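You operate a simulated robot arm through the tools that you are given. There is no shell and no other tool.

You run a simulated robot arm. Do the job below in one go: nothing can be reset, and whatever is moved stays where it is left.

JOB
Shut the green-band carton, lay the loose strip over the seam and press it with the rubber pad.
Fine: the strip on the table, not the feeder's; pad back. Set down upright: rubber press pad.
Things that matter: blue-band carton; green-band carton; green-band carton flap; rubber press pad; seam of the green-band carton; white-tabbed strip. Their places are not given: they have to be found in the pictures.

Only the result counts: the job must be done as asked and must still hold three seconds after the hand-in. Knocking over, shifting, dropping, spilling or breaking anything else fails it.

ROBOT AND FRAMES
A 5-joint arm with a two-finger parallel gripper, fixed in place. Base frame: the origin is at the foot of the arm, x ahead of it, y to its left, z up; the work surface is at about z = 0. Lengths are in cm, angles in degrees, forces in N, time in s.
With the tool pointing down near the work surface it reaches from about 26 to 68 cm from the base axis. Its first joint turns from -66.0 to 66.0 degrees. The tool tilts only in the upright plane through the base axis and itself; it spins freely about its own axis. Payload 2.9 kg.
Tool frame: the origin (TCP) lies between the finger pads and is the grasp point; the fingertips stand 3 cm ahead of it; z points along the fingers, y is the line along which they close. Largest opening 11 cm; finger width 2, thickness 1; the body of the gripper, 4.8 by 11.2 cm, starts 5.5 cm behind the TCP.
Orientation is told as [roll, pitch, yaw] about the base's x, y, z axes, in that order, counted from this pose: with the fingers straight down and closing along the base's y, the tool's x points along the base's -x, its y along +y and its z along -z.

CONTROLS
- The arm moves only by the tool drive_tool. Its argument "deltas" is a list of rows, each a list of 6 numbers: the shift along the tool's x, y, z in cm, then the turn, a rotation vector about the tool's x, y, z in degrees. In form: [[dx, dy, dz, wx, wy, wz], ...]. A call has 1 to 20 rows; each row is the pose to reach, as a shift and turn from the pose commanded when the call began, along the tool's axes at that moment. "claw" is the gripper command, from -1 (shut) to 1 (fully open), values between in proportion, set as the call begins (left out, the last holds). Rows are played at 5 a second. More than 5 cm and 8.6 degrees between two rows, or a gripper value outside its range, and nothing of the call is played. A pose out of reach is approached as far as the arm can. The call stops where the force on the tool passes 80 N (or 10 N more than at its start, if that is more) or the arm is blocked; 0.2 s more then pass. The fingers move at their own pace (about 10.8 cm/s each) and stop on an object; they squeeze with about 33 N. The grip force told is the motor's: it shows also when the fingers shut on nothing. Time passes only in rows, and 0.2 s behind the last, so rows that repeat a pose let the fingers close. It gives the time, the measured TCP pose, the force on the tool (base axes), the opening and the grip force at its end, in the units of the frame above (readings bear some noise), with the torque about the TCP (base axes, N m) and any sound that the robot's microphone picked up, and new pictures: "pictures" is both (left out), scene, wrist or none.
- Cameras (640 x 400 px; columns grow to the right, rows downward): "scene" is fixed at [4.57, -45.8, 61.39]; the picture's right is [0.70, -0.72, 0.00], its down [-0.35, -0.34, -0.87] and it looks along [0.63, 0.61, -0.49] (base axes); focal length 304 px, centre (320, 200). "wrist" rides on the gripper at [7.2, 1.7, -10.3] in the tool frame; the picture's right is [-0.23, 0.97, 0.00], its down [-0.76, -0.18, -0.62] and it looks along [-0.61, -0.14, 0.78] (tool axes); focal length 222 px, centre (320, 200).
- pixel_to_xyz(camera, pixels): for up to 12 pixels [column, row] of the newest picture of that camera ("zoom" is the newest enlarged one), the place [x, y, z] in the base frame of the surface seen there, good to about 0.3 cm. It takes no simulated time.
- zoom(camera, box): a new picture of the part [left, top, right, bottom] of that camera's present view, enlarged. It takes no simulated time.
- hand_in(): hands the job in; it is judged then, once.

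Unless the task says otherwise, let go and move clear before handing in.

The tools are called after "Call:" by a JSON object that holds its "op" and its "data". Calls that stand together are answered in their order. drive_tool: Moves the arm, as the interface text tells. Its arguments: {"type":"object","properties":{"deltas":{"type":"array","items":{"type":"array","items":{"type":"number"}}},"claw":{"type":"number"},"pictures":{"type":"string","enum":["both","scene","wrist","none"]}},"required":["deltas"]} The other tools are called the same way: pixel_to_xyz (camera, pixels) gives the place of the surface under pixels of a picture; zoom (camera, box) takes an enlarged picture of a part of a camera's view; hand_in () hands the job in.

At the start:

```text
time_s: 0.0
ee_pos: [37.9, -8.25, 45.18]
orientation: [0.0, 0.0, 0.1]
contact_force: [0.7, -0.4, 0.2]
wrist_torque: [-0.04, 0.01, 0.0]
width: 10.99
grip_force: 0.0
```

scene: 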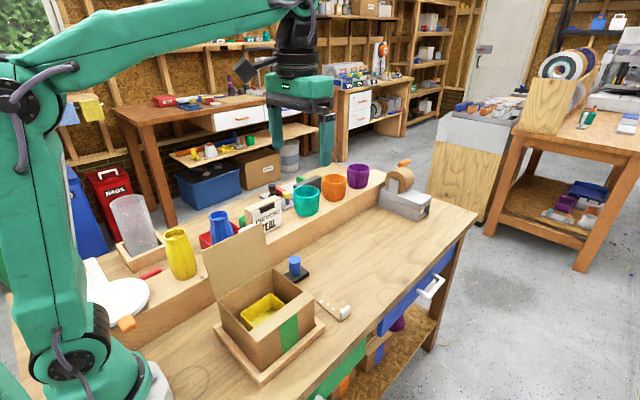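
wrist: 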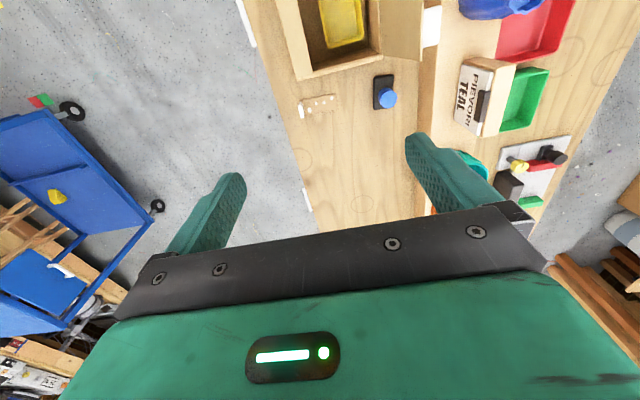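

The scene picture shows the open carton with a green band around (265,320), its flap standing at (238,265), a blue-handled pad at (295,268) and a white-tabbed strip at (333,308). I'll zoom in on these before I move.

Call:
{"op": "zoom", "data": {"camera": "scene", "box": [190, 210, 370, 390]}}

Call:
{"op": "zoom", "data": {"camera": "wrist", "box": [240, 0, 440, 140]}}

Call:
{"op": "pixel_to_xyz", "data": {"camera": "scene", "pixels": [[295, 260], [293, 278], [346, 312], [320, 300], [203, 245], [262, 222], [218, 298], [272, 268], [313, 295], [257, 345], [265, 310], [290, 340]]}}

```text
2.22 times, centred on (280, 300) of scene
```

zoom: 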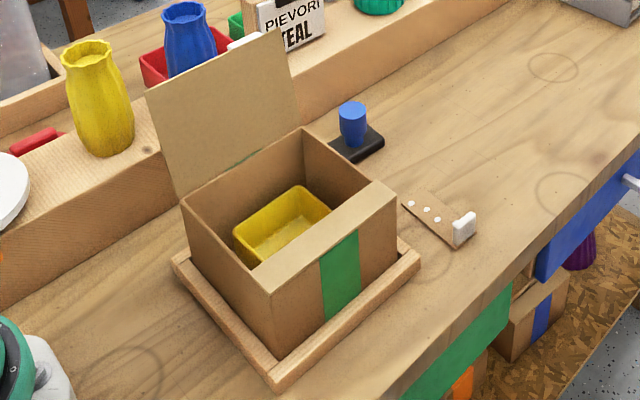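

```text
2.86 times, centred on (340, 70) of wrist
```

zoom: 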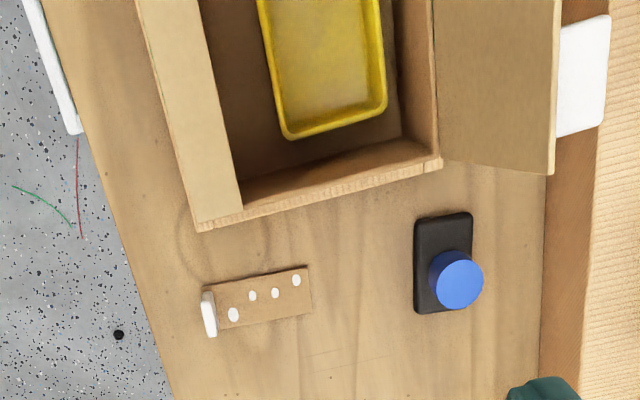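

```text
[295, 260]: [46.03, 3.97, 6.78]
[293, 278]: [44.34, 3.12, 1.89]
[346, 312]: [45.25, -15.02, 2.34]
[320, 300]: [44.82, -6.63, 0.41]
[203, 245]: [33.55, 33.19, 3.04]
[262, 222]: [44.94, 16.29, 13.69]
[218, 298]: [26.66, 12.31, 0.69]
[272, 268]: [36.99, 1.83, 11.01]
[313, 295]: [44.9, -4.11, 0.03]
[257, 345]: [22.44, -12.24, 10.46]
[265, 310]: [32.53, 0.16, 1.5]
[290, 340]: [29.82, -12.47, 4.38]
```

The zoom shows the flap hinged on the carton's far side, a fixed ledge with the green band on the near side, a white tab on the right end of the strip, and the pad on a black base. I'll enlarge each region and measure it.

Call:
{"op": "zoom", "data": {"camera": "scene", "box": [195, 215, 335, 303]}}

Call:
{"op": "pixel_to_xyz", "data": {"camera": "scene", "pixels": [[303, 292], [313, 298], [257, 339], [250, 330], [219, 302], [272, 269], [203, 253], [262, 225], [222, 294], [270, 264], [285, 312], [280, 320]]}}

Call:
{"op": "pixel_to_xyz", "data": {"camera": "wrist", "pixels": [[304, 75], [314, 70], [287, 8], [375, 55], [414, 58], [372, 76], [387, 108], [383, 97], [387, 77], [307, 113], [336, 95], [325, 103]]}}

```text
4.55 times, centred on (265, 259) of scene
```

zoom: 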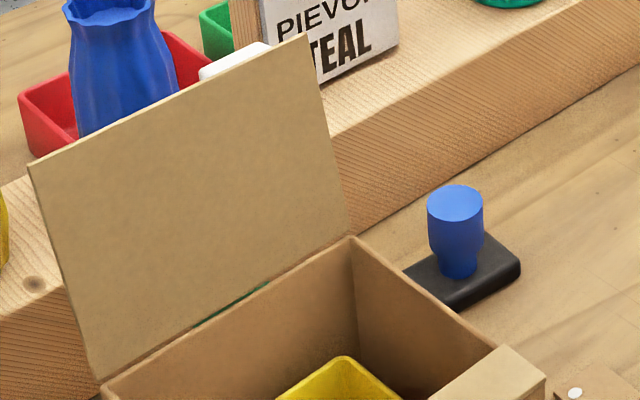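

```text
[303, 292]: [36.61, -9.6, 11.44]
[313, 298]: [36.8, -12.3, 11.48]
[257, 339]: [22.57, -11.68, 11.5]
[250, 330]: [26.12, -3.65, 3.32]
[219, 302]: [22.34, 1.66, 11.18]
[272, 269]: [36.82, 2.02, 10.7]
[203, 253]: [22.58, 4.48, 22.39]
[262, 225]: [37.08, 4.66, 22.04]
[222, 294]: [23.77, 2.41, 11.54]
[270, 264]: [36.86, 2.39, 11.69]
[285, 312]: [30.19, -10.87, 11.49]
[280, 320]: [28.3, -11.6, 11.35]
```

```text
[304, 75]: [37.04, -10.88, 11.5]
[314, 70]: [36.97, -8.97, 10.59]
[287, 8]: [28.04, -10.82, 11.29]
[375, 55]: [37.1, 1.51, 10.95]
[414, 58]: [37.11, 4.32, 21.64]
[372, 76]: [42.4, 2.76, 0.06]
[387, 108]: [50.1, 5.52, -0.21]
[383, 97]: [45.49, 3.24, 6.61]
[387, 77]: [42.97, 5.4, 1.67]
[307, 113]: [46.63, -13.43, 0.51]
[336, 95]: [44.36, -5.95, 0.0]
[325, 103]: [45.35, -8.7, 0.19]
```

The carton spans x≈22–37 and y≈−12.5–2.2, with its top at z≈11.5. The flap is hinged at y≈2.2 and leans back to y≈4.6, z≈22.4. Before I reach behind the flap I'll measure the items there and look closer at the strip and pad.

Call:
{"op": "pixel_to_xyz", "data": {"camera": "scene", "pixels": [[220, 215], [180, 235], [130, 200], [265, 205], [280, 225], [240, 232], [300, 235], [185, 275], [120, 295], [307, 190], [225, 242], [285, 240]]}}

Call:
{"op": "zoom", "data": {"camera": "scene", "box": [300, 285, 364, 325]}}

Call:
{"op": "zoom", "data": {"camera": "scene", "box": [270, 250, 326, 285]}}

Call:
{"op": "zoom", "data": {"camera": "wrist", "box": [290, 80, 354, 120]}}

```text
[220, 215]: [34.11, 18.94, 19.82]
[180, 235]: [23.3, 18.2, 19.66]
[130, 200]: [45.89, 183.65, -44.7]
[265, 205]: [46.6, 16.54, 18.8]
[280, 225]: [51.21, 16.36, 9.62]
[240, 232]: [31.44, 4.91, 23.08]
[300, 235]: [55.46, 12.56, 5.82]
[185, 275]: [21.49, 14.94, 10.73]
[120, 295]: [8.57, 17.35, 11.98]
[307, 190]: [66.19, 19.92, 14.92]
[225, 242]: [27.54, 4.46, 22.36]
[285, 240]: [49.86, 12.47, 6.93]
```

```text
10.00 times, centred on (332, 305) of scene
```

zoom: 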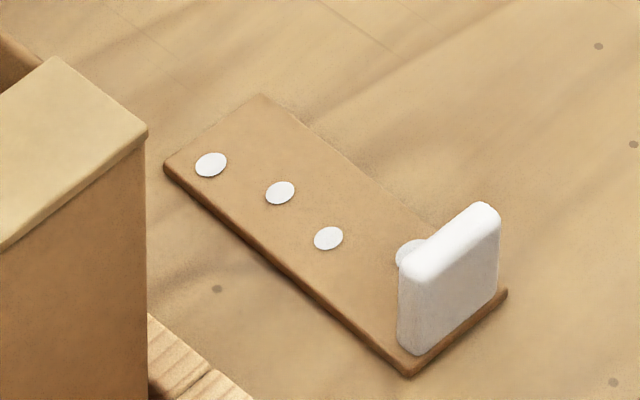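

```text
11.43 times, centred on (298, 268) of scene
```

zoom: 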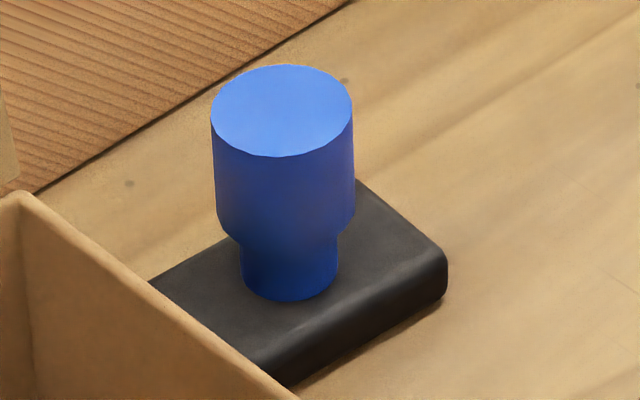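

```text
10.00 times, centred on (322, 100) of wrist
```

zoom: 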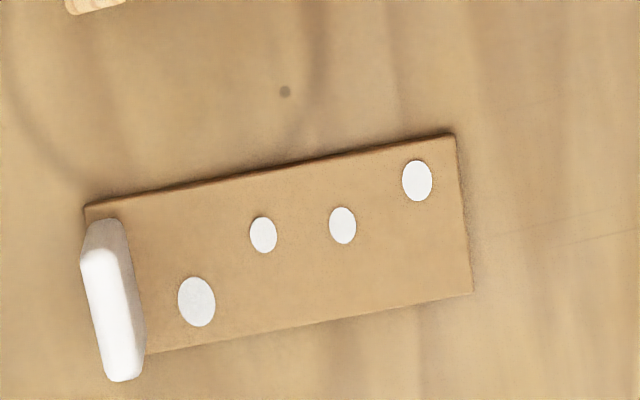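

The tab stands at the far-right end of the strip, and the pad's handle is a round blue knob with a waist. The items behind the flap are all at y≥12 and z≤20, so there is room for the fingers. I'll measure the strip corners and the knob.

Call:
{"op": "pixel_to_xyz", "data": {"camera": "zoom", "pixels": [[455, 142], [465, 290], [95, 212], [155, 348], [100, 235], [125, 370], [417, 180], [197, 300], [110, 300], [343, 225]]}}

Call:
{"op": "pixel_to_xyz", "data": {"camera": "scene", "pixels": [[295, 260], [290, 259], [300, 259], [295, 256.5], [295, 263], [295, 275], [308, 273], [295, 282], [284, 275], [302, 267]]}}

Call:
{"op": "zoom", "data": {"camera": "wrist", "box": [352, 65, 416, 115]}}

```text
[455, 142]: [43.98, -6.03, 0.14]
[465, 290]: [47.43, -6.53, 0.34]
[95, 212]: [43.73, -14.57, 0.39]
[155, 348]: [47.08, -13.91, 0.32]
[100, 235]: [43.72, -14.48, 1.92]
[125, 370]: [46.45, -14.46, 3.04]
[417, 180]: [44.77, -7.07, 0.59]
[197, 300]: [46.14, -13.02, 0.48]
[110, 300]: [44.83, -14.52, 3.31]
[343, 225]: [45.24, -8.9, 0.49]
```

```text
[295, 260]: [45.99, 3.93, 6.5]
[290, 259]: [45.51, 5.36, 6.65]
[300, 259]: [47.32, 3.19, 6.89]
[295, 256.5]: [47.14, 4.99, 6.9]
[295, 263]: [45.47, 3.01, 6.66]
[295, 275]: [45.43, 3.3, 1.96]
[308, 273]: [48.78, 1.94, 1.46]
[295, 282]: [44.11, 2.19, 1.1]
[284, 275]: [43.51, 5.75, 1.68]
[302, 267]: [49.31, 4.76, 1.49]
```

```text
8.00 times, centred on (384, 90) of wrist
```

zoom: 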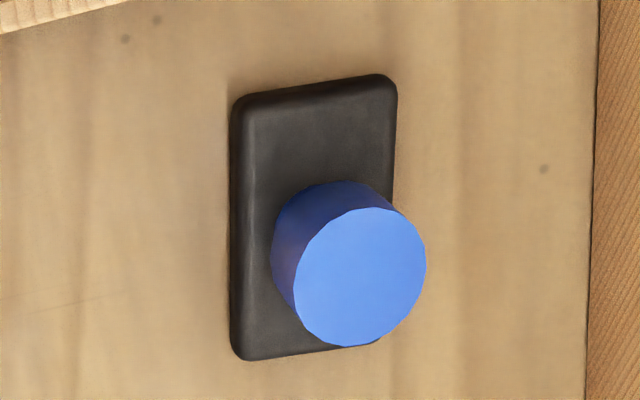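

The strip spans about x 43.8–47.3 and y −14.9 to −6.2, with its tab at y≈−14.5 reaching z≈3.1. The pad's base is centred near (46.2, 3.9) and its knob top is at z≈6.8. The first step is to close the fingers and move high behind the flap.

Call:
{"op": "drive_tool", "data": {"deltas": [[1.4, 2.8, 0, 0, 0, 0], [2.8, 5.6, 0, 0, 0, 0], [4.2, 8.4, 0, 0, 0, 0], [5.6, 11.2, 0, 0, 0, 0], [7, 14, 0, 0, 0, 0], [8.3, 16.5, 0, 0, 0, 0], [8.3, 16.5, 3, 0, 0, 0], [8.3, 16.5, 6, 0, 0, 0], [8.3, 16.5, 9, 0, 0, 0], [8.3, 16.5, 12, 0, 0, 0], [8.3, 16.5, 14, 0, 0, 0], [8.3, 16.5, 14, 0, 0, 0]], "claw": -1}}

```text
time_s: 2.6
ee_pos: [29.64, 8.43, 30.82]
orientation: [0.0, 0.0, 0.0]
contact_force: [-0.2, -0.8, -0.6]
wrist_torque: [-0.02, -0.03, -0.04]
width: 0.0
grip_force: 33.2
```

scene: 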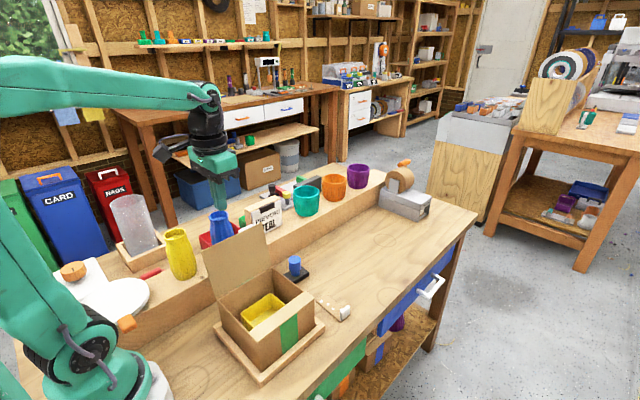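
wrist: 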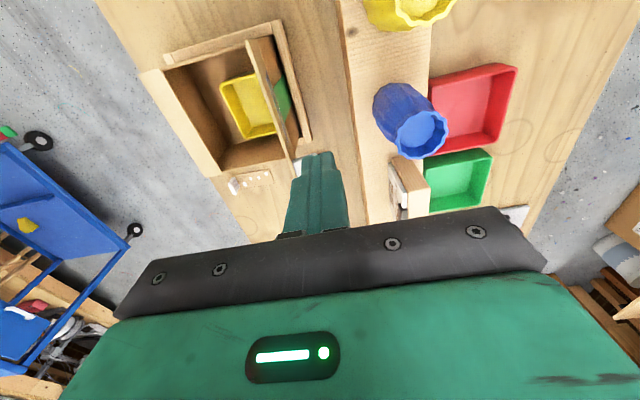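

The fingers are shut behind the flap at y≈8.4, with the flap edge visible at (262,80) in the wrist picture. I'll go down and push the flap towards −y along an arc, stopping part-way.

Call:
{"op": "drive_tool", "data": {"deltas": [[0, 0, 2.6, 0, 0, 0], [0, 0, 5.2, 0, 0, 0], [0, 0, 7.8, 0, 0, 0], [0, -1.5, 7.8, 0, 0, 0], [0, -3, 7.8, 0, 0, 0], [0, -4.2, 7.8, 0, 0, 0], [0, -5.3, 7.8, 0, 0, 0], [0, -6.4, 7.9, 0, 0, 0], [0, -7.43, 8.0, 0, 0, 0], [0, -8.5, 8.4, 0, 0, 0], [0, -9.48, 8.86, 0, 0, 0], [0, -10.4, 9.5, 0, 0, 0], [0, -11.24, 10.2, 0, 0, 0], [0, -12, 11.1, 0, 0, 0], [0, -12.59, 11.97, 0, 0, 0]]}}

```text
time_s: 5.8
ee_pos: [29.64, -4.4, 18.95]
orientation: [0.0, 0.0, 0.0]
contact_force: [0.1, 0.2, 0.1]
wrist_torque: [0.05, 0.03, -0.02]
width: 0.02
grip_force: 33.1
```

scene: 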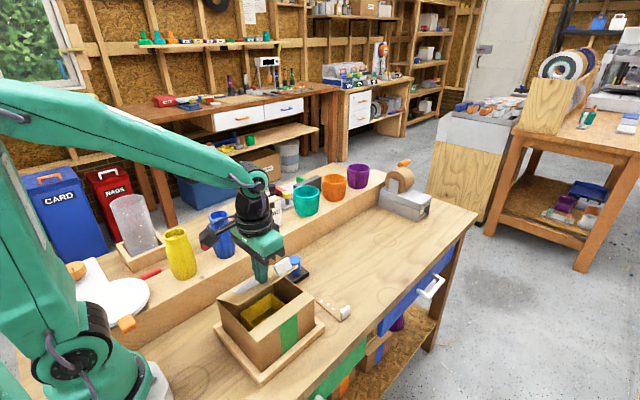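
wrist: 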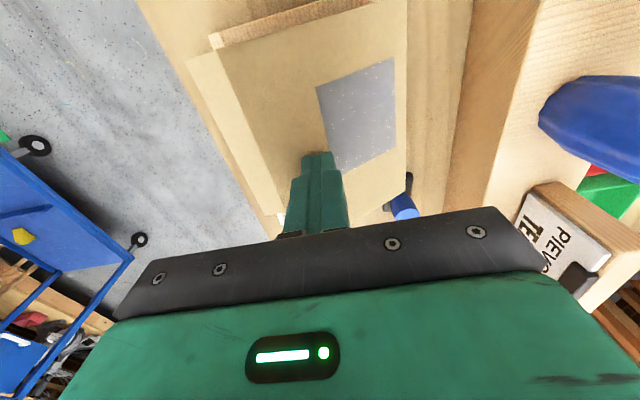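

The flap has followed the fingers to about 60° and the force is near zero. I'll finish the arc and press it lightly shut.

Call:
{"op": "drive_tool", "data": {"deltas": [[0, -0.4, 1.0, 0, 0, 0], [0, -0.6, 2.0, 0, 0, 0], [0, -0.8, 2.8, 0, 0, 0], [0, -0.9, 3.4, 0, 0, 0], [0, -1.0, 3.8, 0, 0, 0], [0, -1.0, 4.0, 0, 0, 0], [0, -1.0, 4.0, 0, 0, 0]]}}

```text
time_s: 7.4
ee_pos: [29.53, -5.31, 15.1]
orientation: [-0.1, 0.0, -0.1]
contact_force: [0.4, 0.3, 0.2]
wrist_torque: [-0.03, 0.02, -0.01]
width: 0.0
grip_force: 32.4
```

scene: 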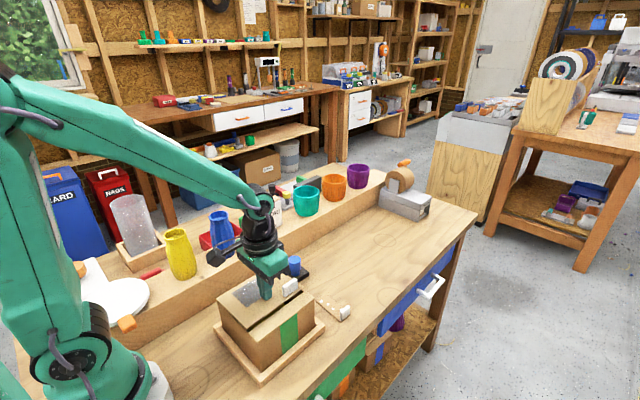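
wrist: 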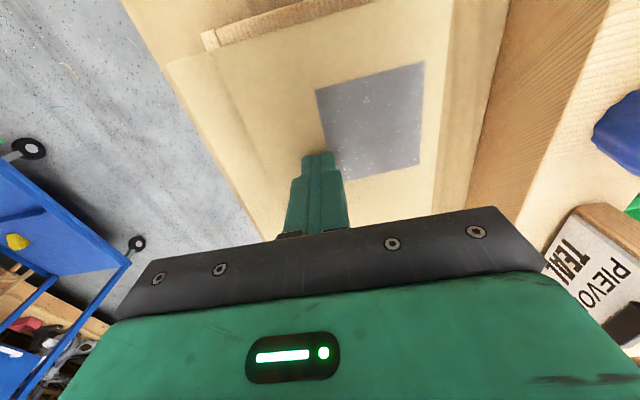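

The flap looks nearly flat. I'll zoom in to check the seam and the white piece near (290,287).

Call:
{"op": "zoom", "data": {"camera": "scene", "box": [205, 255, 335, 336]}}

Call:
{"op": "zoom", "data": {"camera": "wrist", "box": [140, 0, 480, 212]}}

```text
4.92 times, centred on (270, 296) of scene
```

zoom: 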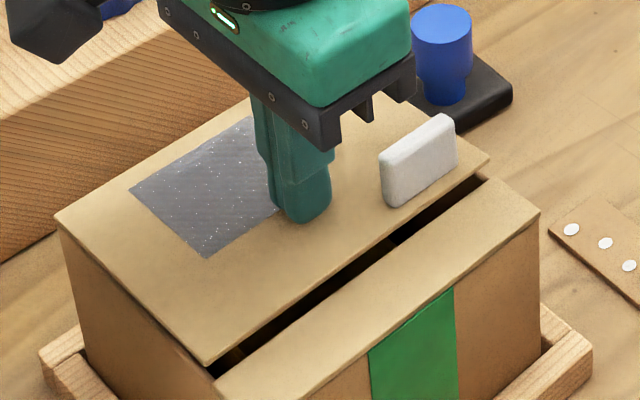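

```text
1.88 times, centred on (310, 106) of wrist
```

zoom: 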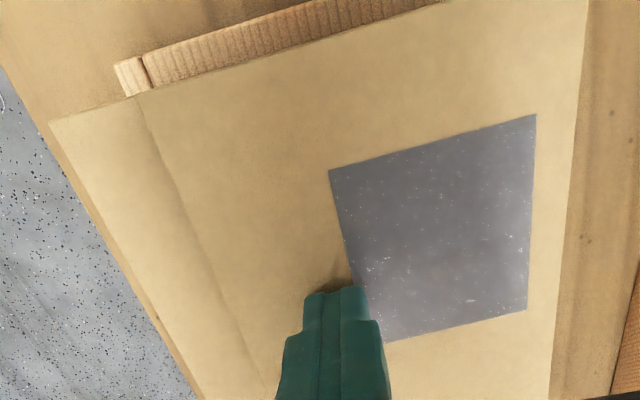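

The flap is almost shut, with a small gap still at the seam, and it carries a white tab near its edge. I'll press a little further down and measure the tab.

Call:
{"op": "drive_tool", "data": {"deltas": [[0, 0, 0.25, 0, 0, 0], [0, 0, 0.5, 0, 0, 0], [0, 0, 0.75, 0, 0, 0], [0, 0, 0.9, 0, 0, 0], [0, 0, 0.9, 0, 0, 0]]}}

Call:
{"op": "zoom", "data": {"camera": "scene", "box": [205, 255, 335, 336]}}

```text
time_s: 8.6
ee_pos: [29.67, -5.46, 14.27]
orientation: [0.0, 0.0, 0.1]
contact_force: [-6.4, -2.9, 22.6]
wrist_torque: [-0.03, 0.25, 0.05]
width: 0.0
grip_force: 32.6
```

scene: 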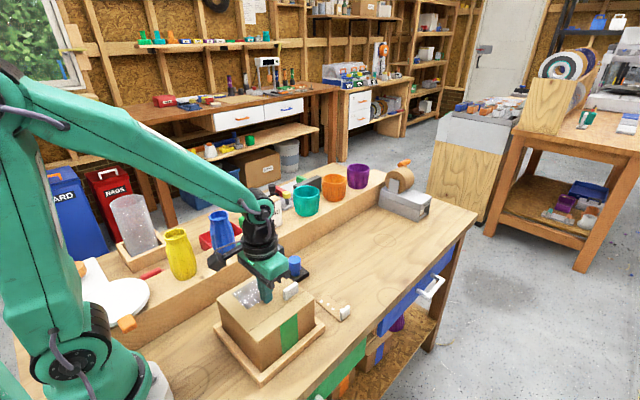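
wrist: 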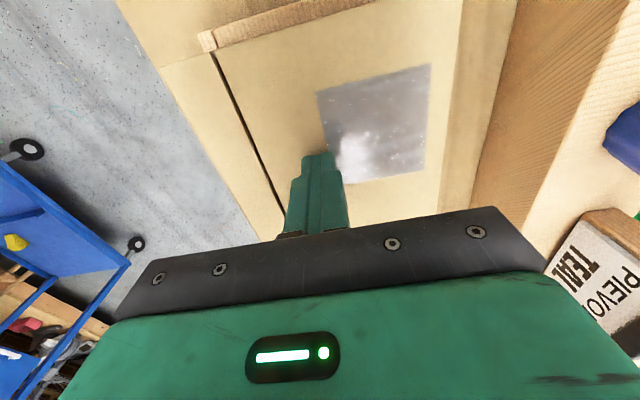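

```text
4.92 times, centred on (270, 296) of scene
```

zoom: 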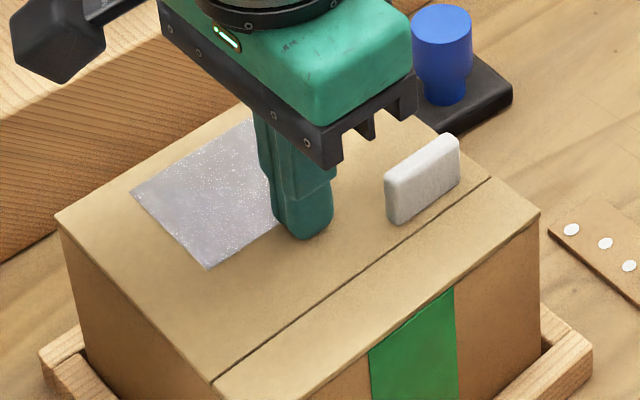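

The flap is now flush, with about 22 N on it. I'll lift straight off and see whether it stays shut, then measure the seam and tab.

Call:
{"op": "drive_tool", "data": {"deltas": [[0, 0, -0.5, 0, 0, 0], [0, 0, -2, 0, 0, 0], [0, 0, -5, 0, 0, 0], [0, 0, -9, 0, 0, 0], [0, 0, -13, 0, 0, 0], [0, 0, -16, 0, 0, 0], [0, 0, -16, 0, 0, 0]]}}

Call:
{"op": "zoom", "data": {"camera": "scene", "box": [205, 255, 335, 336]}}

```text
time_s: 10.2
ee_pos: [29.87, -5.34, 30.44]
orientation: [0.0, 0.0, 0.0]
contact_force: [0.4, -0.1, 0.4]
wrist_torque: [0.03, 0.0, 0.0]
width: 0.01
grip_force: 32.8
```

scene: 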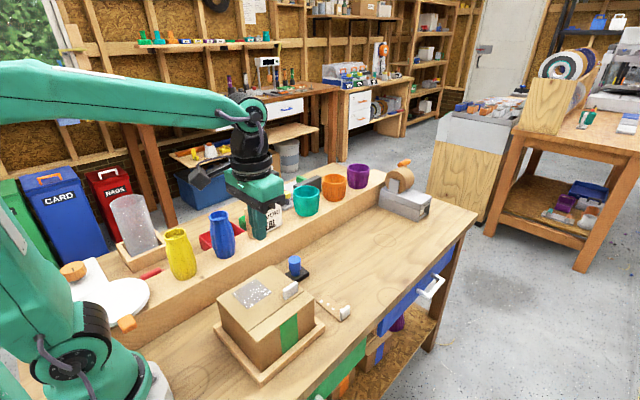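
wrist: 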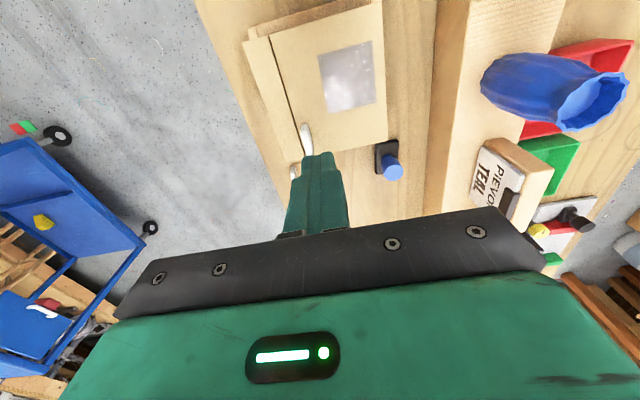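

```text
4.92 times, centred on (270, 296) of scene
```

zoom: 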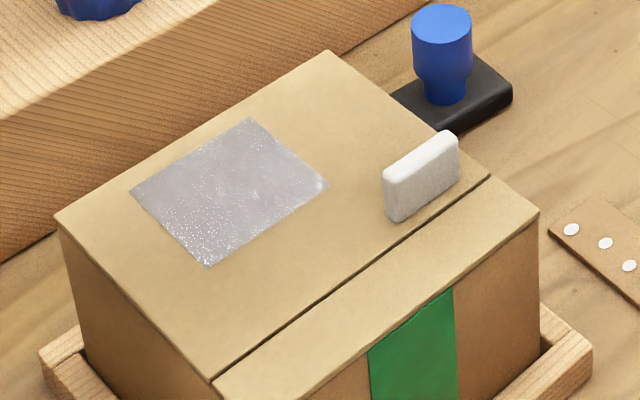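

The flap stays essentially closed, with only a hairline step. I'll measure the seam line, the flap's white tab and the grey patch.

Call:
{"op": "pixel_to_xyz", "data": {"camera": "zoom", "pixels": [[490, 172], [212, 372], [350, 275], [368, 290], [340, 262], [385, 195], [390, 222], [455, 138], [458, 175], [420, 170], [540, 210], [320, 60]]}}

Call:
{"op": "zoom", "data": {"camera": "wrist", "box": [230, 0, 410, 175]}}

Call:
{"op": "pixel_to_xyz", "data": {"camera": "scene", "pixels": [[323, 303], [334, 299], [345, 311], [341, 320], [352, 309], [348, 306], [343, 311], [288, 320], [305, 308]]}}

```text
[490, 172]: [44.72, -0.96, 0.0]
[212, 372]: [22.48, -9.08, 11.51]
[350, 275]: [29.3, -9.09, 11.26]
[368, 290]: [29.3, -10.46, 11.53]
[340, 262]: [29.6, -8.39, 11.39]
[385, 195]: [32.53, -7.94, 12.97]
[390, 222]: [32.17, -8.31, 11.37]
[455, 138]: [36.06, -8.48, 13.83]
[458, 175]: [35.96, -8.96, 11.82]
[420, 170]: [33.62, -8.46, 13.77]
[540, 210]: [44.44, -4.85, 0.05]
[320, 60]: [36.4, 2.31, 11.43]
```

```text
2.29 times, centred on (320, 88) of wrist
```

zoom: 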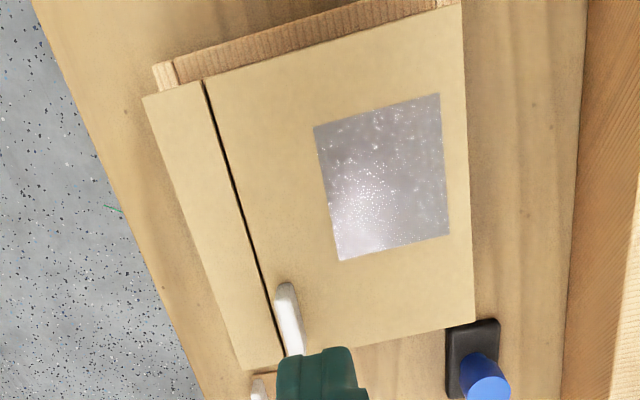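

```text
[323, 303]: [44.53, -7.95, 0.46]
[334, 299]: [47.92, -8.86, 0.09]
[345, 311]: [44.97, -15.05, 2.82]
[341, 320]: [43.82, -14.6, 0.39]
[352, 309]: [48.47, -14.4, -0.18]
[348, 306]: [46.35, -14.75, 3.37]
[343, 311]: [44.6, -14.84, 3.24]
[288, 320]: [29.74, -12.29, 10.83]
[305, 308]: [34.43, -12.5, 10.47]
```

The seam is at y≈−9.2, and the flap's tab occupies x≈32.2–36.0 with its near face at about y=−8.7. That makes the free stretch of seam x≈22–32, which fits the strip if it lies along the seam. Next I'll move above the strip for a close look.

Call:
{"op": "drive_tool", "data": {"deltas": [[-2.5, -1.5, 0, 0, 0, 0], [-5, -3, 0, 0, 0, 0], [-7, -4.5, 2, 0, 0, 0], [-8.5, -5.6, 5, 0, 0, 0], [-10, -5.6, 8, 0, 0, 0], [-10, -5.6, 11, 0, 0, 0], [-10, -5.6, 11, 0, 0, 0]], "claw": 0.1}}

Call:
{"op": "zoom", "data": {"camera": "wrist", "box": [180, 40, 440, 202]}}

```text
time_s: 11.8
ee_pos: [39.41, -11.16, 18.97]
orientation: [-0.1, 0.1, 0.0]
contact_force: [0.3, -0.6, 0.3]
wrist_torque: [0.02, -0.02, -0.01]
width: 6.05
grip_force: 0.1
```

scene: 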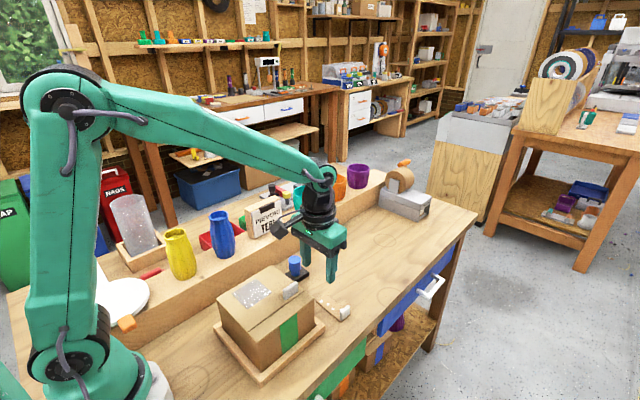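
wrist: 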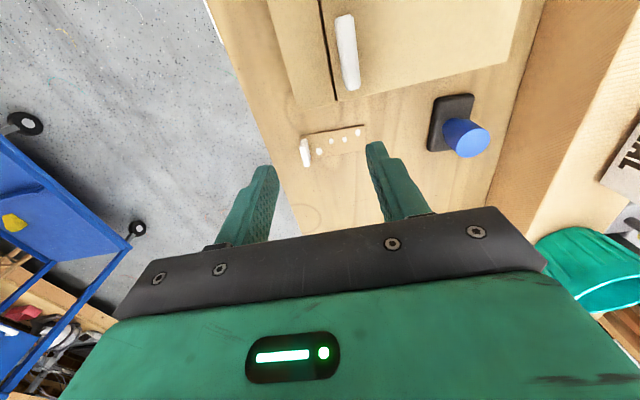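

```text
2.46 times, centred on (310, 121) of wrist
```

zoom: 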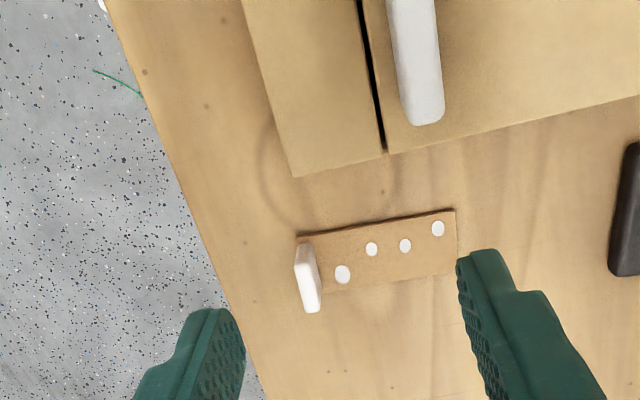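

The strip is in clear view around (333,140) of the wrist picture. I'll zoom in on it and on the seam end for precise coordinates.

Call:
{"op": "zoom", "data": {"camera": "wrist", "box": [292, 110, 388, 170]}}

Call:
{"op": "pixel_to_xyz", "data": {"camera": "wrist", "pixels": [[364.5, 126.5], [365, 150], [302, 136.5], [311, 158], [303.5, 141], [307, 160], [305.5, 150], [301, 144], [304, 160]]}}

Call:
{"op": "pixel_to_xyz", "data": {"camera": "wrist", "pixels": [[335, 102], [337, 88], [330, 60], [322, 20], [345, 85], [338, 30], [354, 85], [344, 50], [341, 20], [336, 20], [355, 90], [343, 80]]}}

```text
6.67 times, centred on (340, 140) of wrist
```

zoom: 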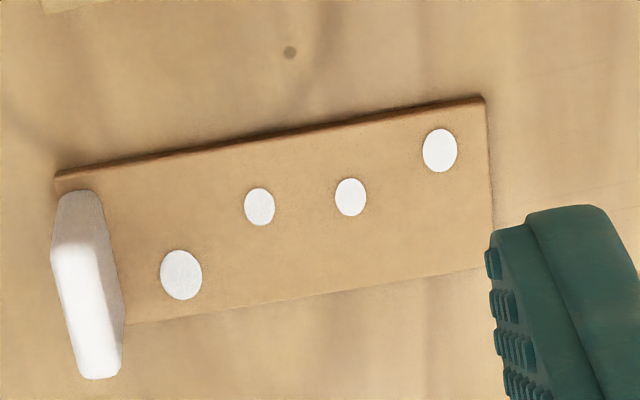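

```text
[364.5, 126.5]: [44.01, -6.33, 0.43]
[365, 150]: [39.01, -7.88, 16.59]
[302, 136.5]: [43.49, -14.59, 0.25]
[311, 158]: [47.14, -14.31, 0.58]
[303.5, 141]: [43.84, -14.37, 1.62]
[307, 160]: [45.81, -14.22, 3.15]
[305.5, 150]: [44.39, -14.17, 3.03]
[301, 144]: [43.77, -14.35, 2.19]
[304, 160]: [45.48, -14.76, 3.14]
```

```text
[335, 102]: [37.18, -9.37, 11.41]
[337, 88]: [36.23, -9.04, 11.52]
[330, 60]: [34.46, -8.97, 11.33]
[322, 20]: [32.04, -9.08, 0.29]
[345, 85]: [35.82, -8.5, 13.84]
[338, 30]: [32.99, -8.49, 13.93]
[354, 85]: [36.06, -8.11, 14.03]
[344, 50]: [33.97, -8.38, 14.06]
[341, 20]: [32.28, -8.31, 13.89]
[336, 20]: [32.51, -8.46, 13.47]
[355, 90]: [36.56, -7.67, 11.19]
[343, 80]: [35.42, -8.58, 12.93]
```

I'll query the zoomed strip directly.

Call:
{"op": "pixel_to_xyz", "data": {"camera": "zoom", "pixels": [[483, 102], [491, 265], [62, 176], [130, 322], [75, 250], [95, 370], [85, 300], [70, 290], [60, 250], [110, 300], [440, 150], [181, 275]]}}

Call:
{"op": "zoom", "data": {"camera": "scene", "box": [310, 285, 362, 325]}}

```text
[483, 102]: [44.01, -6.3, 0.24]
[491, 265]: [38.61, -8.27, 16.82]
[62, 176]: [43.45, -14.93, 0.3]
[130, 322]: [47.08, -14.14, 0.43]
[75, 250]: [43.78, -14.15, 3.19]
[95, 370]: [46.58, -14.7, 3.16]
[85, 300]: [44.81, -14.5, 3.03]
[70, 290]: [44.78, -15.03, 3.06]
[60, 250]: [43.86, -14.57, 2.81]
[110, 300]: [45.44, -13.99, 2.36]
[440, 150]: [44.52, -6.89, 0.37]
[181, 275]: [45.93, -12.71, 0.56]
```

```text
10.00 times, centred on (336, 305) of scene
```

zoom: 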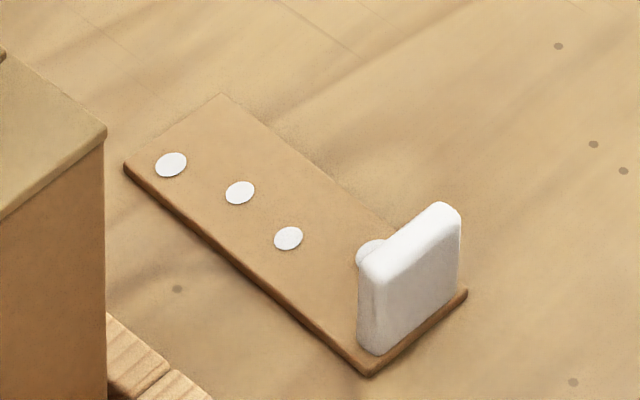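

The strip is about 8.65 × 3.4 cm and turned about 4° clockwise. Its tab centre is near (45.2, −14.5), with the top at z≈3.1. I'll hover over the tab with a narrower opening, slightly off-centre towards −x so the fingers clear the flap's tab later.

Call:
{"op": "drive_tool", "data": {"deltas": [[-1.7, -1.1, 1.5, 0, 0, 1.3], [-3.4, -2.2, 3, 0, 0, 2.7], [-5.2, -3.34, 5, 0, 0, 4], [-5.2, -3.34, 7.5, 0, 0, 4], [-5.2, -3.34, 9.5, 0, 0, 4], [-5.2, -3.34, 9.5, 0, 0, 4], [-5.2, -3.34, 9.5, 0, 0, 4]], "claw": -0.27}}

Call:
{"op": "zoom", "data": {"camera": "wrist", "box": [200, 60, 440, 210]}}

Call:
{"op": "zoom", "data": {"camera": "scene", "box": [300, 260, 380, 330]}}

```text
time_s: 13.4
ee_pos: [44.79, -14.34, 9.65]
orientation: [0.0, 0.0, -4.0]
contact_force: [0.8, 0.5, -0.4]
wrist_torque: [0.01, 0.0, -0.04]
width: 4.02
grip_force: 0.0
```

scene: 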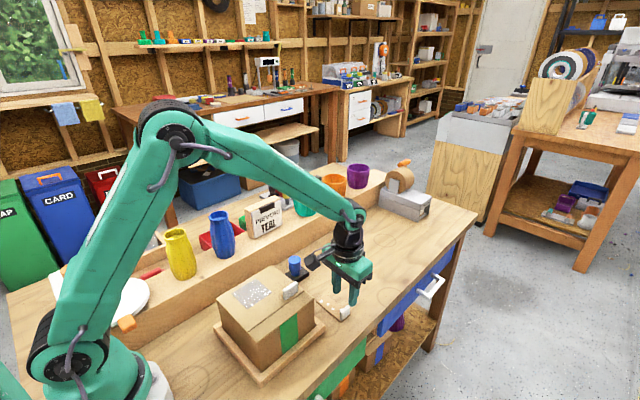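
wrist: 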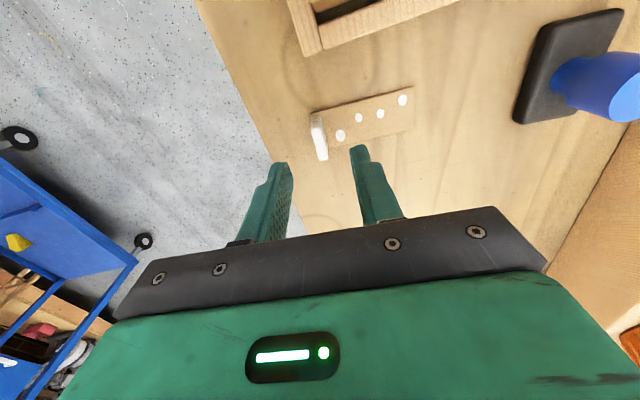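

```text
2.67 times, centred on (320, 135) of wrist
```

zoom: 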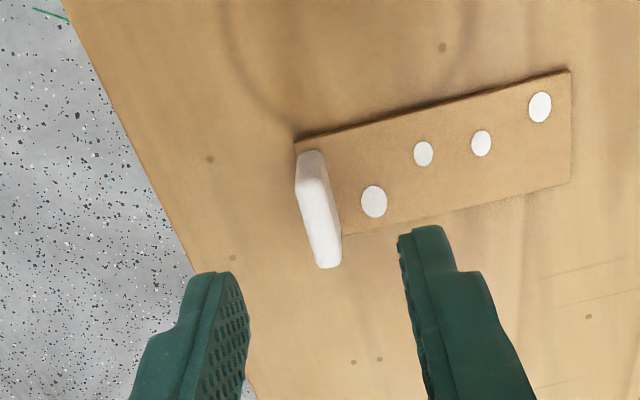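

```text
5.71 times, centred on (340, 295) of scene
```

zoom: 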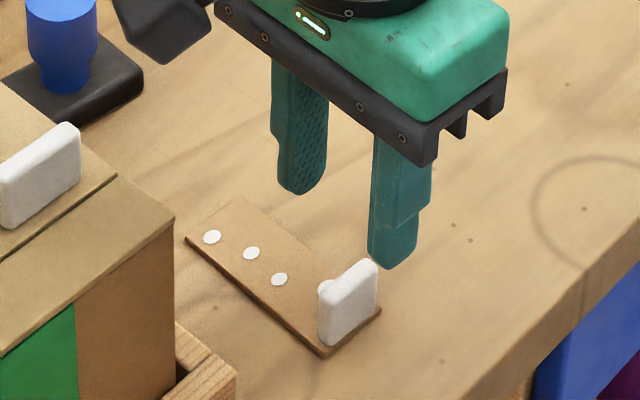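

The hover looks right, but in the scene zoom the wrist camera body at (160,30) would come very close to the carton if I went down in this yaw. I'll rise a little and spin the tool half a turn so the camera is on the open side.

Call:
{"op": "drive_tool", "data": {"deltas": [[0, 0, -2, 0, 0, 4], [0, 0, -4, 0, 0, 12], [0, 0, -4, 0, 0, 20], [0, 0, -4, 0, 0, 28.5], [0, 0, -4, 0, 0, 37], [0, 0, -4, 0, 0, 45.5], [0, 0, -4, 0, 0, 54], [0, 0, -4, 0, 0, 62.5], [0, 0, -4, 0, 0, 71], [0, 0, -4, 0, 0, 79.5], [0, 0, -4, 0, 0, 88], [0, 0, -4, 0, 0, 96.5], [0, 0, -4, 0, 0, 105], [0, 0, -4, 0, 0, 113.5], [0, 0, -4, 0, 0, 122], [0, 0, -4, 0, 0, 130.5], [0, 0, -4, 0, 0, 139], [0, 0, -4, 0, 0, 147.5], [0, 0, -4, 0, 0, 156], [0, 0, -4, 0, 0, 164]], "pictures": "scene"}}

Call:
{"op": "drive_tool", "data": {"deltas": [[0, 0, 0, 0, 0, 8], [0, 0, 0, 0, 0, 16], [0, 0, 0, 0, 0, 16], [0, 0, 0, 0, 0, 16]]}}

```text
time_s: 17.6
ee_pos: [44.95, -14.33, 13.82]
orientation: [-0.1, 0.0, -168.1]
contact_force: [0.3, -0.8, -0.7]
wrist_torque: [0.01, 0.01, -0.02]
width: 4.05
grip_force: 0.1
```

scene: 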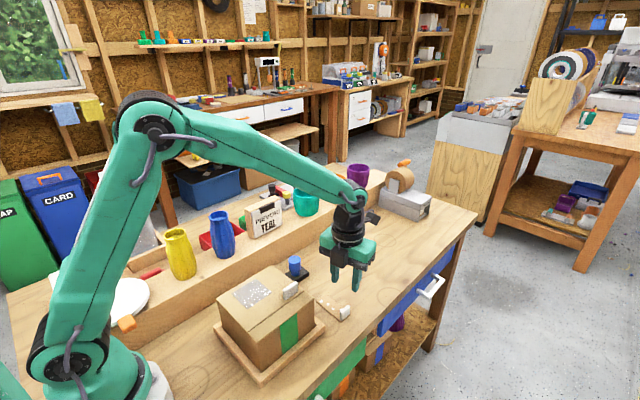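

```text
time_s: 18.6
ee_pos: [44.75, -14.3, 13.86]
orientation: [0.0, 0.0, 175.9]
contact_force: [-0.4, -0.2, -0.5]
wrist_torque: [-0.02, -0.03, 0.02]
width: 4.04
grip_force: 0.1
```

scene: 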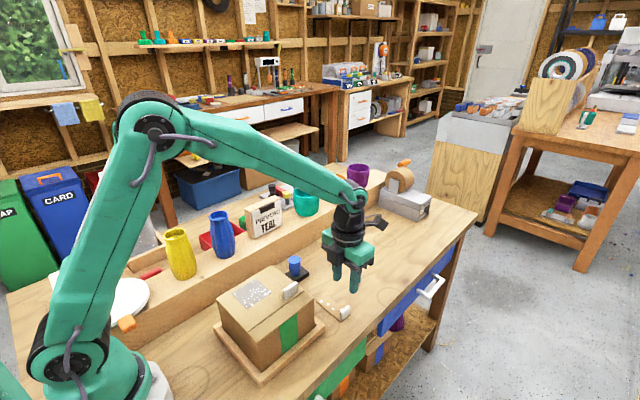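
wrist: 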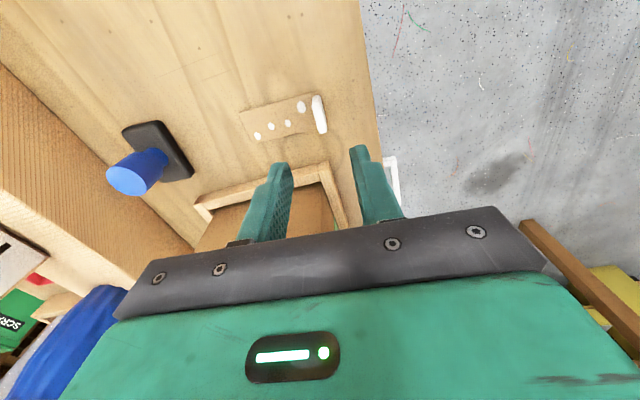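

The spin worked; yaw is 175.9° and the camera is now on the far side, with the tab at (319,115) in the wrist picture. I'll re-measure the tab from here.

Call:
{"op": "zoom", "data": {"camera": "wrist", "box": [230, 80, 342, 150]}}

```text
5.71 times, centred on (286, 115) of wrist
```

zoom: 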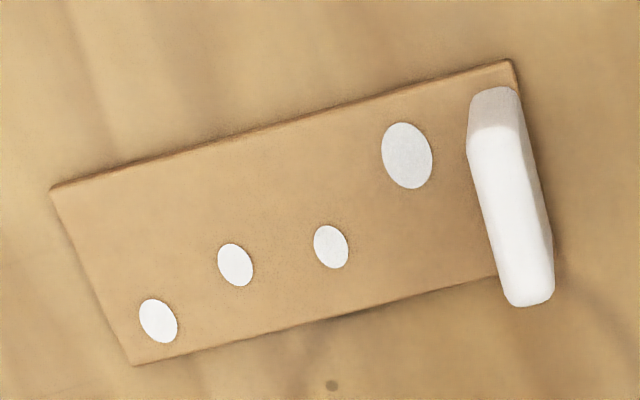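

Call:
{"op": "pixel_to_xyz", "data": {"camera": "zoom", "pixels": [[53, 188], [135, 362], [512, 63], [498, 270], [492, 132], [530, 295], [510, 210], [472, 132], [540, 215], [515, 300], [500, 100]]}}

```text
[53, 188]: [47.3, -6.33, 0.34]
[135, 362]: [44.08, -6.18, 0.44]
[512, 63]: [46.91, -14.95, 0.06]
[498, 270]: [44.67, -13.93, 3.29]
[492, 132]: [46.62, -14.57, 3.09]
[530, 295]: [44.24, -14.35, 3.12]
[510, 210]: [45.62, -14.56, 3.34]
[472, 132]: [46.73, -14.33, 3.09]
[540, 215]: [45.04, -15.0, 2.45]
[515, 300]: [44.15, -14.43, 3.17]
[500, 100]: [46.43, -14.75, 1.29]
```

The tab top is centred near (45.3, −14.5), at z≈3.1. I'll go down until the fingertips are just above the strip at z≈0.9, then close.

Call:
{"op": "drive_tool", "data": {"deltas": [[0, 0.2, 2.5, 0, 0, 0], [0, 0.2, 5, 0, 0, 0], [0, 0.2, 7.5, 0, 0, 0], [0, 0.2, 8.7, 0, 0, 0], [0, 0.2, 9.4, 0, 0, 0], [0, 0.2, 9.4, 0, 0, 0]]}}

Call:
{"op": "zoom", "data": {"camera": "wrist", "box": [220, 80, 420, 205]}}

Call:
{"op": "zoom", "data": {"camera": "scene", "box": [300, 270, 380, 330]}}

```text
time_s: 20.0
ee_pos: [44.62, -14.31, 4.43]
orientation: [-0.1, -0.1, 176.0]
contact_force: [0.5, 0.0, -0.1]
wrist_torque: [-0.01, 0.01, -0.01]
width: 4.04
grip_force: 0.1
```

scene: 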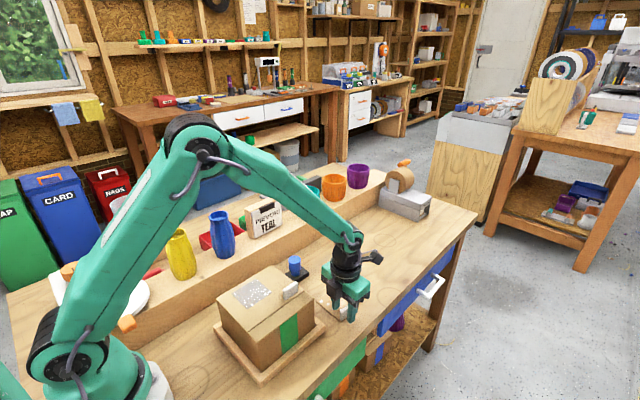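
wrist: 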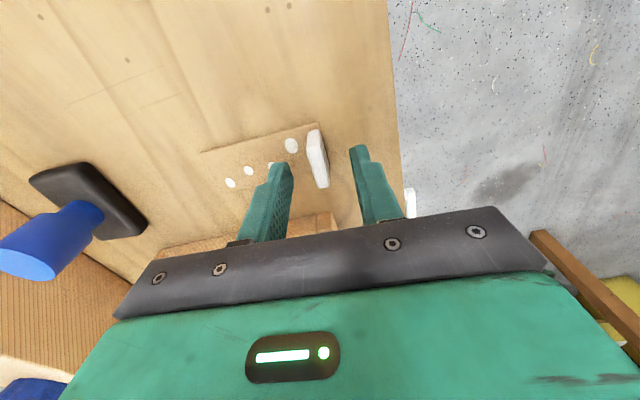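

```text
3.20 times, centred on (320, 142) of wrist
```

zoom: 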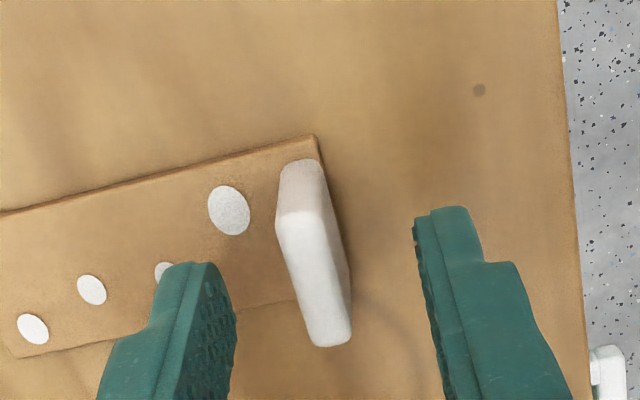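

```text
6.67 times, centred on (340, 300) of scene
```

zoom: 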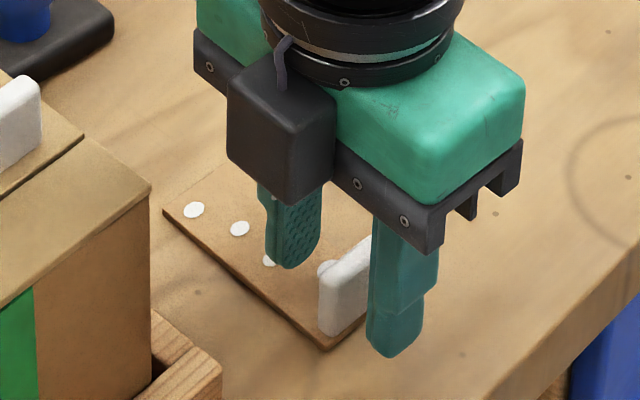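

The fingers straddle the tab cleanly. A black housing on the carton side shows at (280,140) in the zoom, so I'll check how low it hangs before going on.

Call:
{"op": "pixel_to_xyz", "data": {"camera": "zoom", "pixels": [[290, 195], [240, 150], [260, 180], [325, 170], [280, 60], [230, 90], [440, 240], [390, 350], [290, 260], [345, 280]]}}

```text
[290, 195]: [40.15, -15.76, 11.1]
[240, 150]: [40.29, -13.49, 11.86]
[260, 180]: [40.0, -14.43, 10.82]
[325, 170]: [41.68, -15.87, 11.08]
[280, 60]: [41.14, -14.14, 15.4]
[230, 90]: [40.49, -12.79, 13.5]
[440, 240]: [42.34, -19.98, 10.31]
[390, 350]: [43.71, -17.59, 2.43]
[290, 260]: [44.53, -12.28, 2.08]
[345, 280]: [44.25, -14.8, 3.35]
```

The housing hangs to z≈10.8 at x≈40, which clears the carton. I'll go down another 0.5 cm, nudge to centre and close on the tab.

Call:
{"op": "drive_tool", "data": {"deltas": [[0, 0.1, 0.3, 0, 0, 0], [0, 0.15, 0.5, 0, 0, 0], [0, 0.15, 0.5, 0, 0, 0]], "pictures": "none"}}

Call:
{"op": "drive_tool", "data": {"deltas": [[0, 0, 0, 0, 0, 0], [0, 0, 0, 0, 0, 0], [0, 0, 0, 0, 0, 0], [0, 0, 0, 0, 0, 0]], "claw": -1}}

Call:
{"op": "zoom", "data": {"camera": "scene", "box": [300, 270, 380, 330]}}

```text
time_s: 20.8
ee_pos: [44.58, -14.66, 4.03]
orientation: [0.0, 0.0, 176.0]
contact_force: [-0.2, 0.1, 0.5]
wrist_torque: [0.0, -0.01, 0.01]
width: 4.0
grip_force: 0.0
```

```text
time_s: 21.8
ee_pos: [44.72, -14.51, 3.96]
orientation: [0.0, 0.0, 176.1]
contact_force: [0.2, 0.1, -0.6]
wrist_torque: [0.0, -0.01, -0.05]
width: 0.74
grip_force: 32.9
```

scene: 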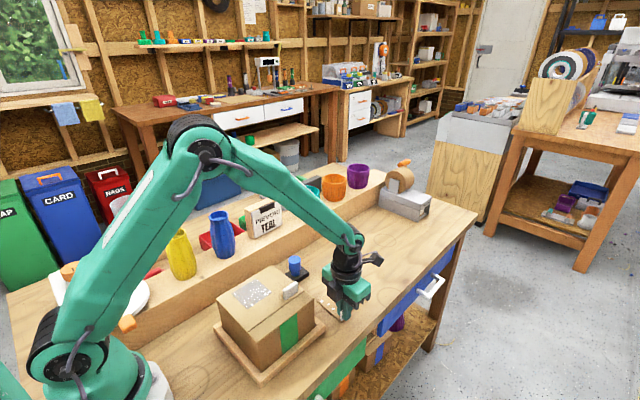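
wrist: 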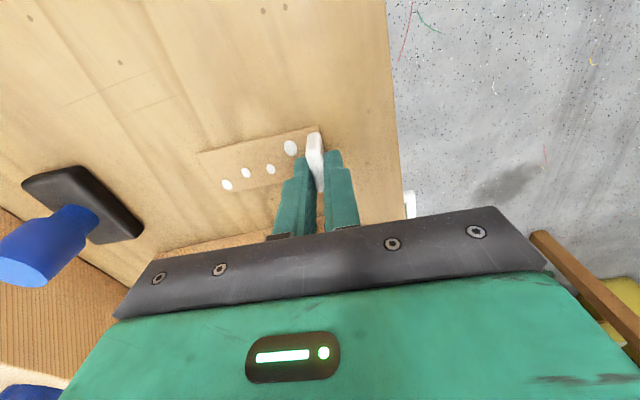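

```text
6.67 times, centred on (340, 300) of scene
```

zoom: 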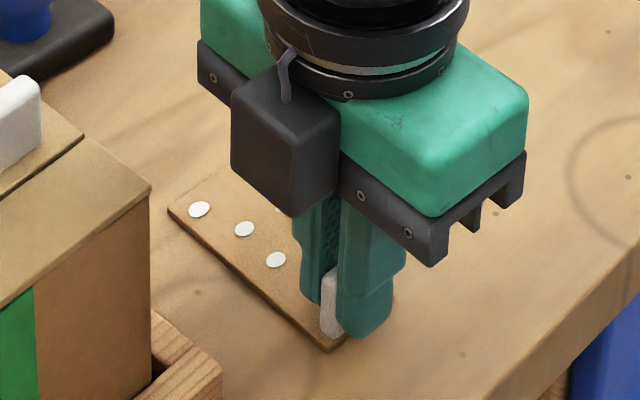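

The tab is held, with the fingers at 0.74 cm and full grip. I'll lift straight up and check that the strip stays level.

Call:
{"op": "drive_tool", "data": {"deltas": [[0, 0, -0.5, 0, 0, 0], [0, 0, -1.5, 0, 0, 0], [0, 0, -4, 0, 0, 0], [0, 0, -7, 0, 0, 0], [0, 0, -10, 0, 0, 0], [0, 0, -13, 0, 0, 0], [0, 0, -16, 0, 0, 0], [0, 0, -18, 0, 0, 0], [0, 0, -18, 0, 0, 0]]}}

Call:
{"op": "zoom", "data": {"camera": "scene", "box": [300, 200, 400, 290]}}

Call:
{"op": "zoom", "data": {"camera": "wrist", "box": [180, 80, 380, 205]}}

```text
time_s: 23.8
ee_pos: [44.82, -14.73, 21.88]
orientation: [0.0, 0.0, 176.1]
contact_force: [-0.5, -0.2, 0.0]
wrist_torque: [0.0, 0.0, 0.0]
width: 0.7
grip_force: 32.5
```

scene: 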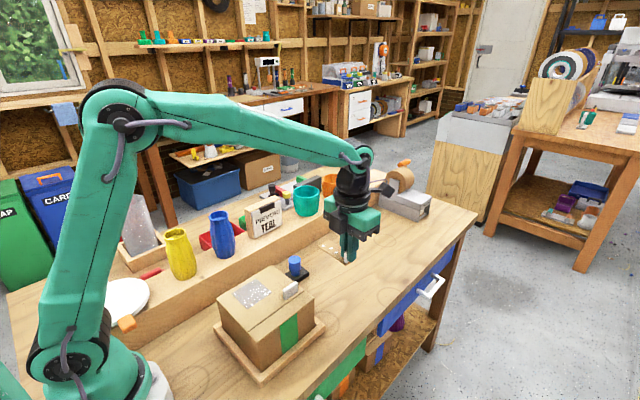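
wrist: 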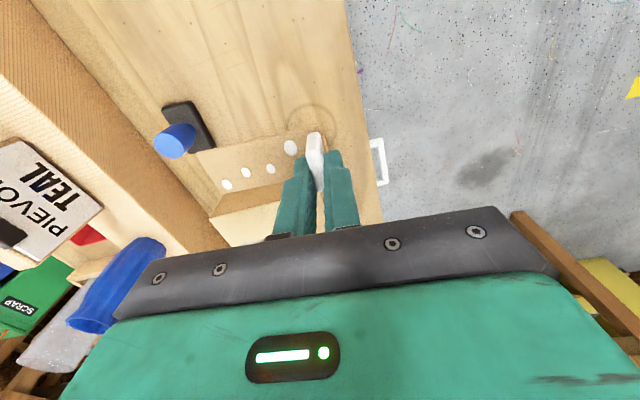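

```text
4.44 times, centred on (350, 245) of scene
```

zoom: 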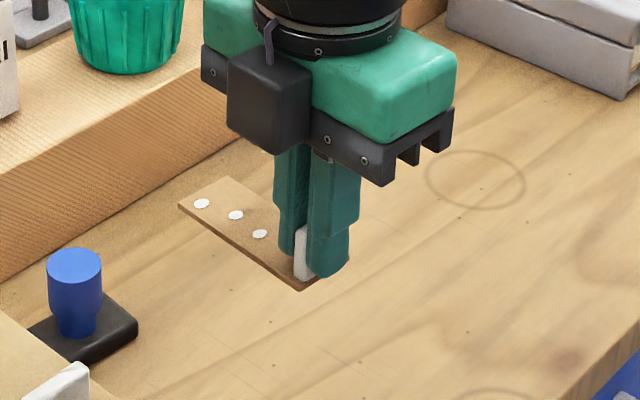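

```text
3.20 times, centred on (280, 142) of wrist
```

zoom: 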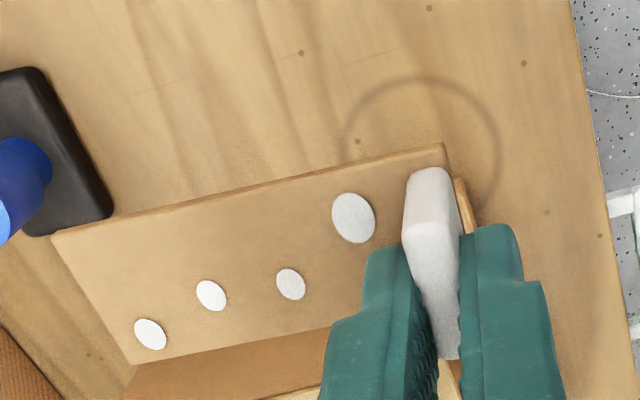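

The strip came up level, with its free end at (53,232)–(130,362) in the wrist zoom. I'll measure it relative to the hand.

Call:
{"op": "pixel_to_xyz", "data": {"camera": "zoom", "pixels": [[58, 235], [132, 358], [440, 150], [150, 333], [353, 218], [211, 295], [290, 283], [95, 300], [425, 185], [430, 230], [250, 192]]}}

```text
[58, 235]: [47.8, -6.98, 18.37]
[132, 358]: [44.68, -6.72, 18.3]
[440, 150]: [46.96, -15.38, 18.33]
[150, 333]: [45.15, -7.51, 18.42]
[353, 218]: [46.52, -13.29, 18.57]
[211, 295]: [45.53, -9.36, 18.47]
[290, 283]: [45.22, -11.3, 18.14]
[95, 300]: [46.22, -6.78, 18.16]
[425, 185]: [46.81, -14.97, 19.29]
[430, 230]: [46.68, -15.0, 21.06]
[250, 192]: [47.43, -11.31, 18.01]
```

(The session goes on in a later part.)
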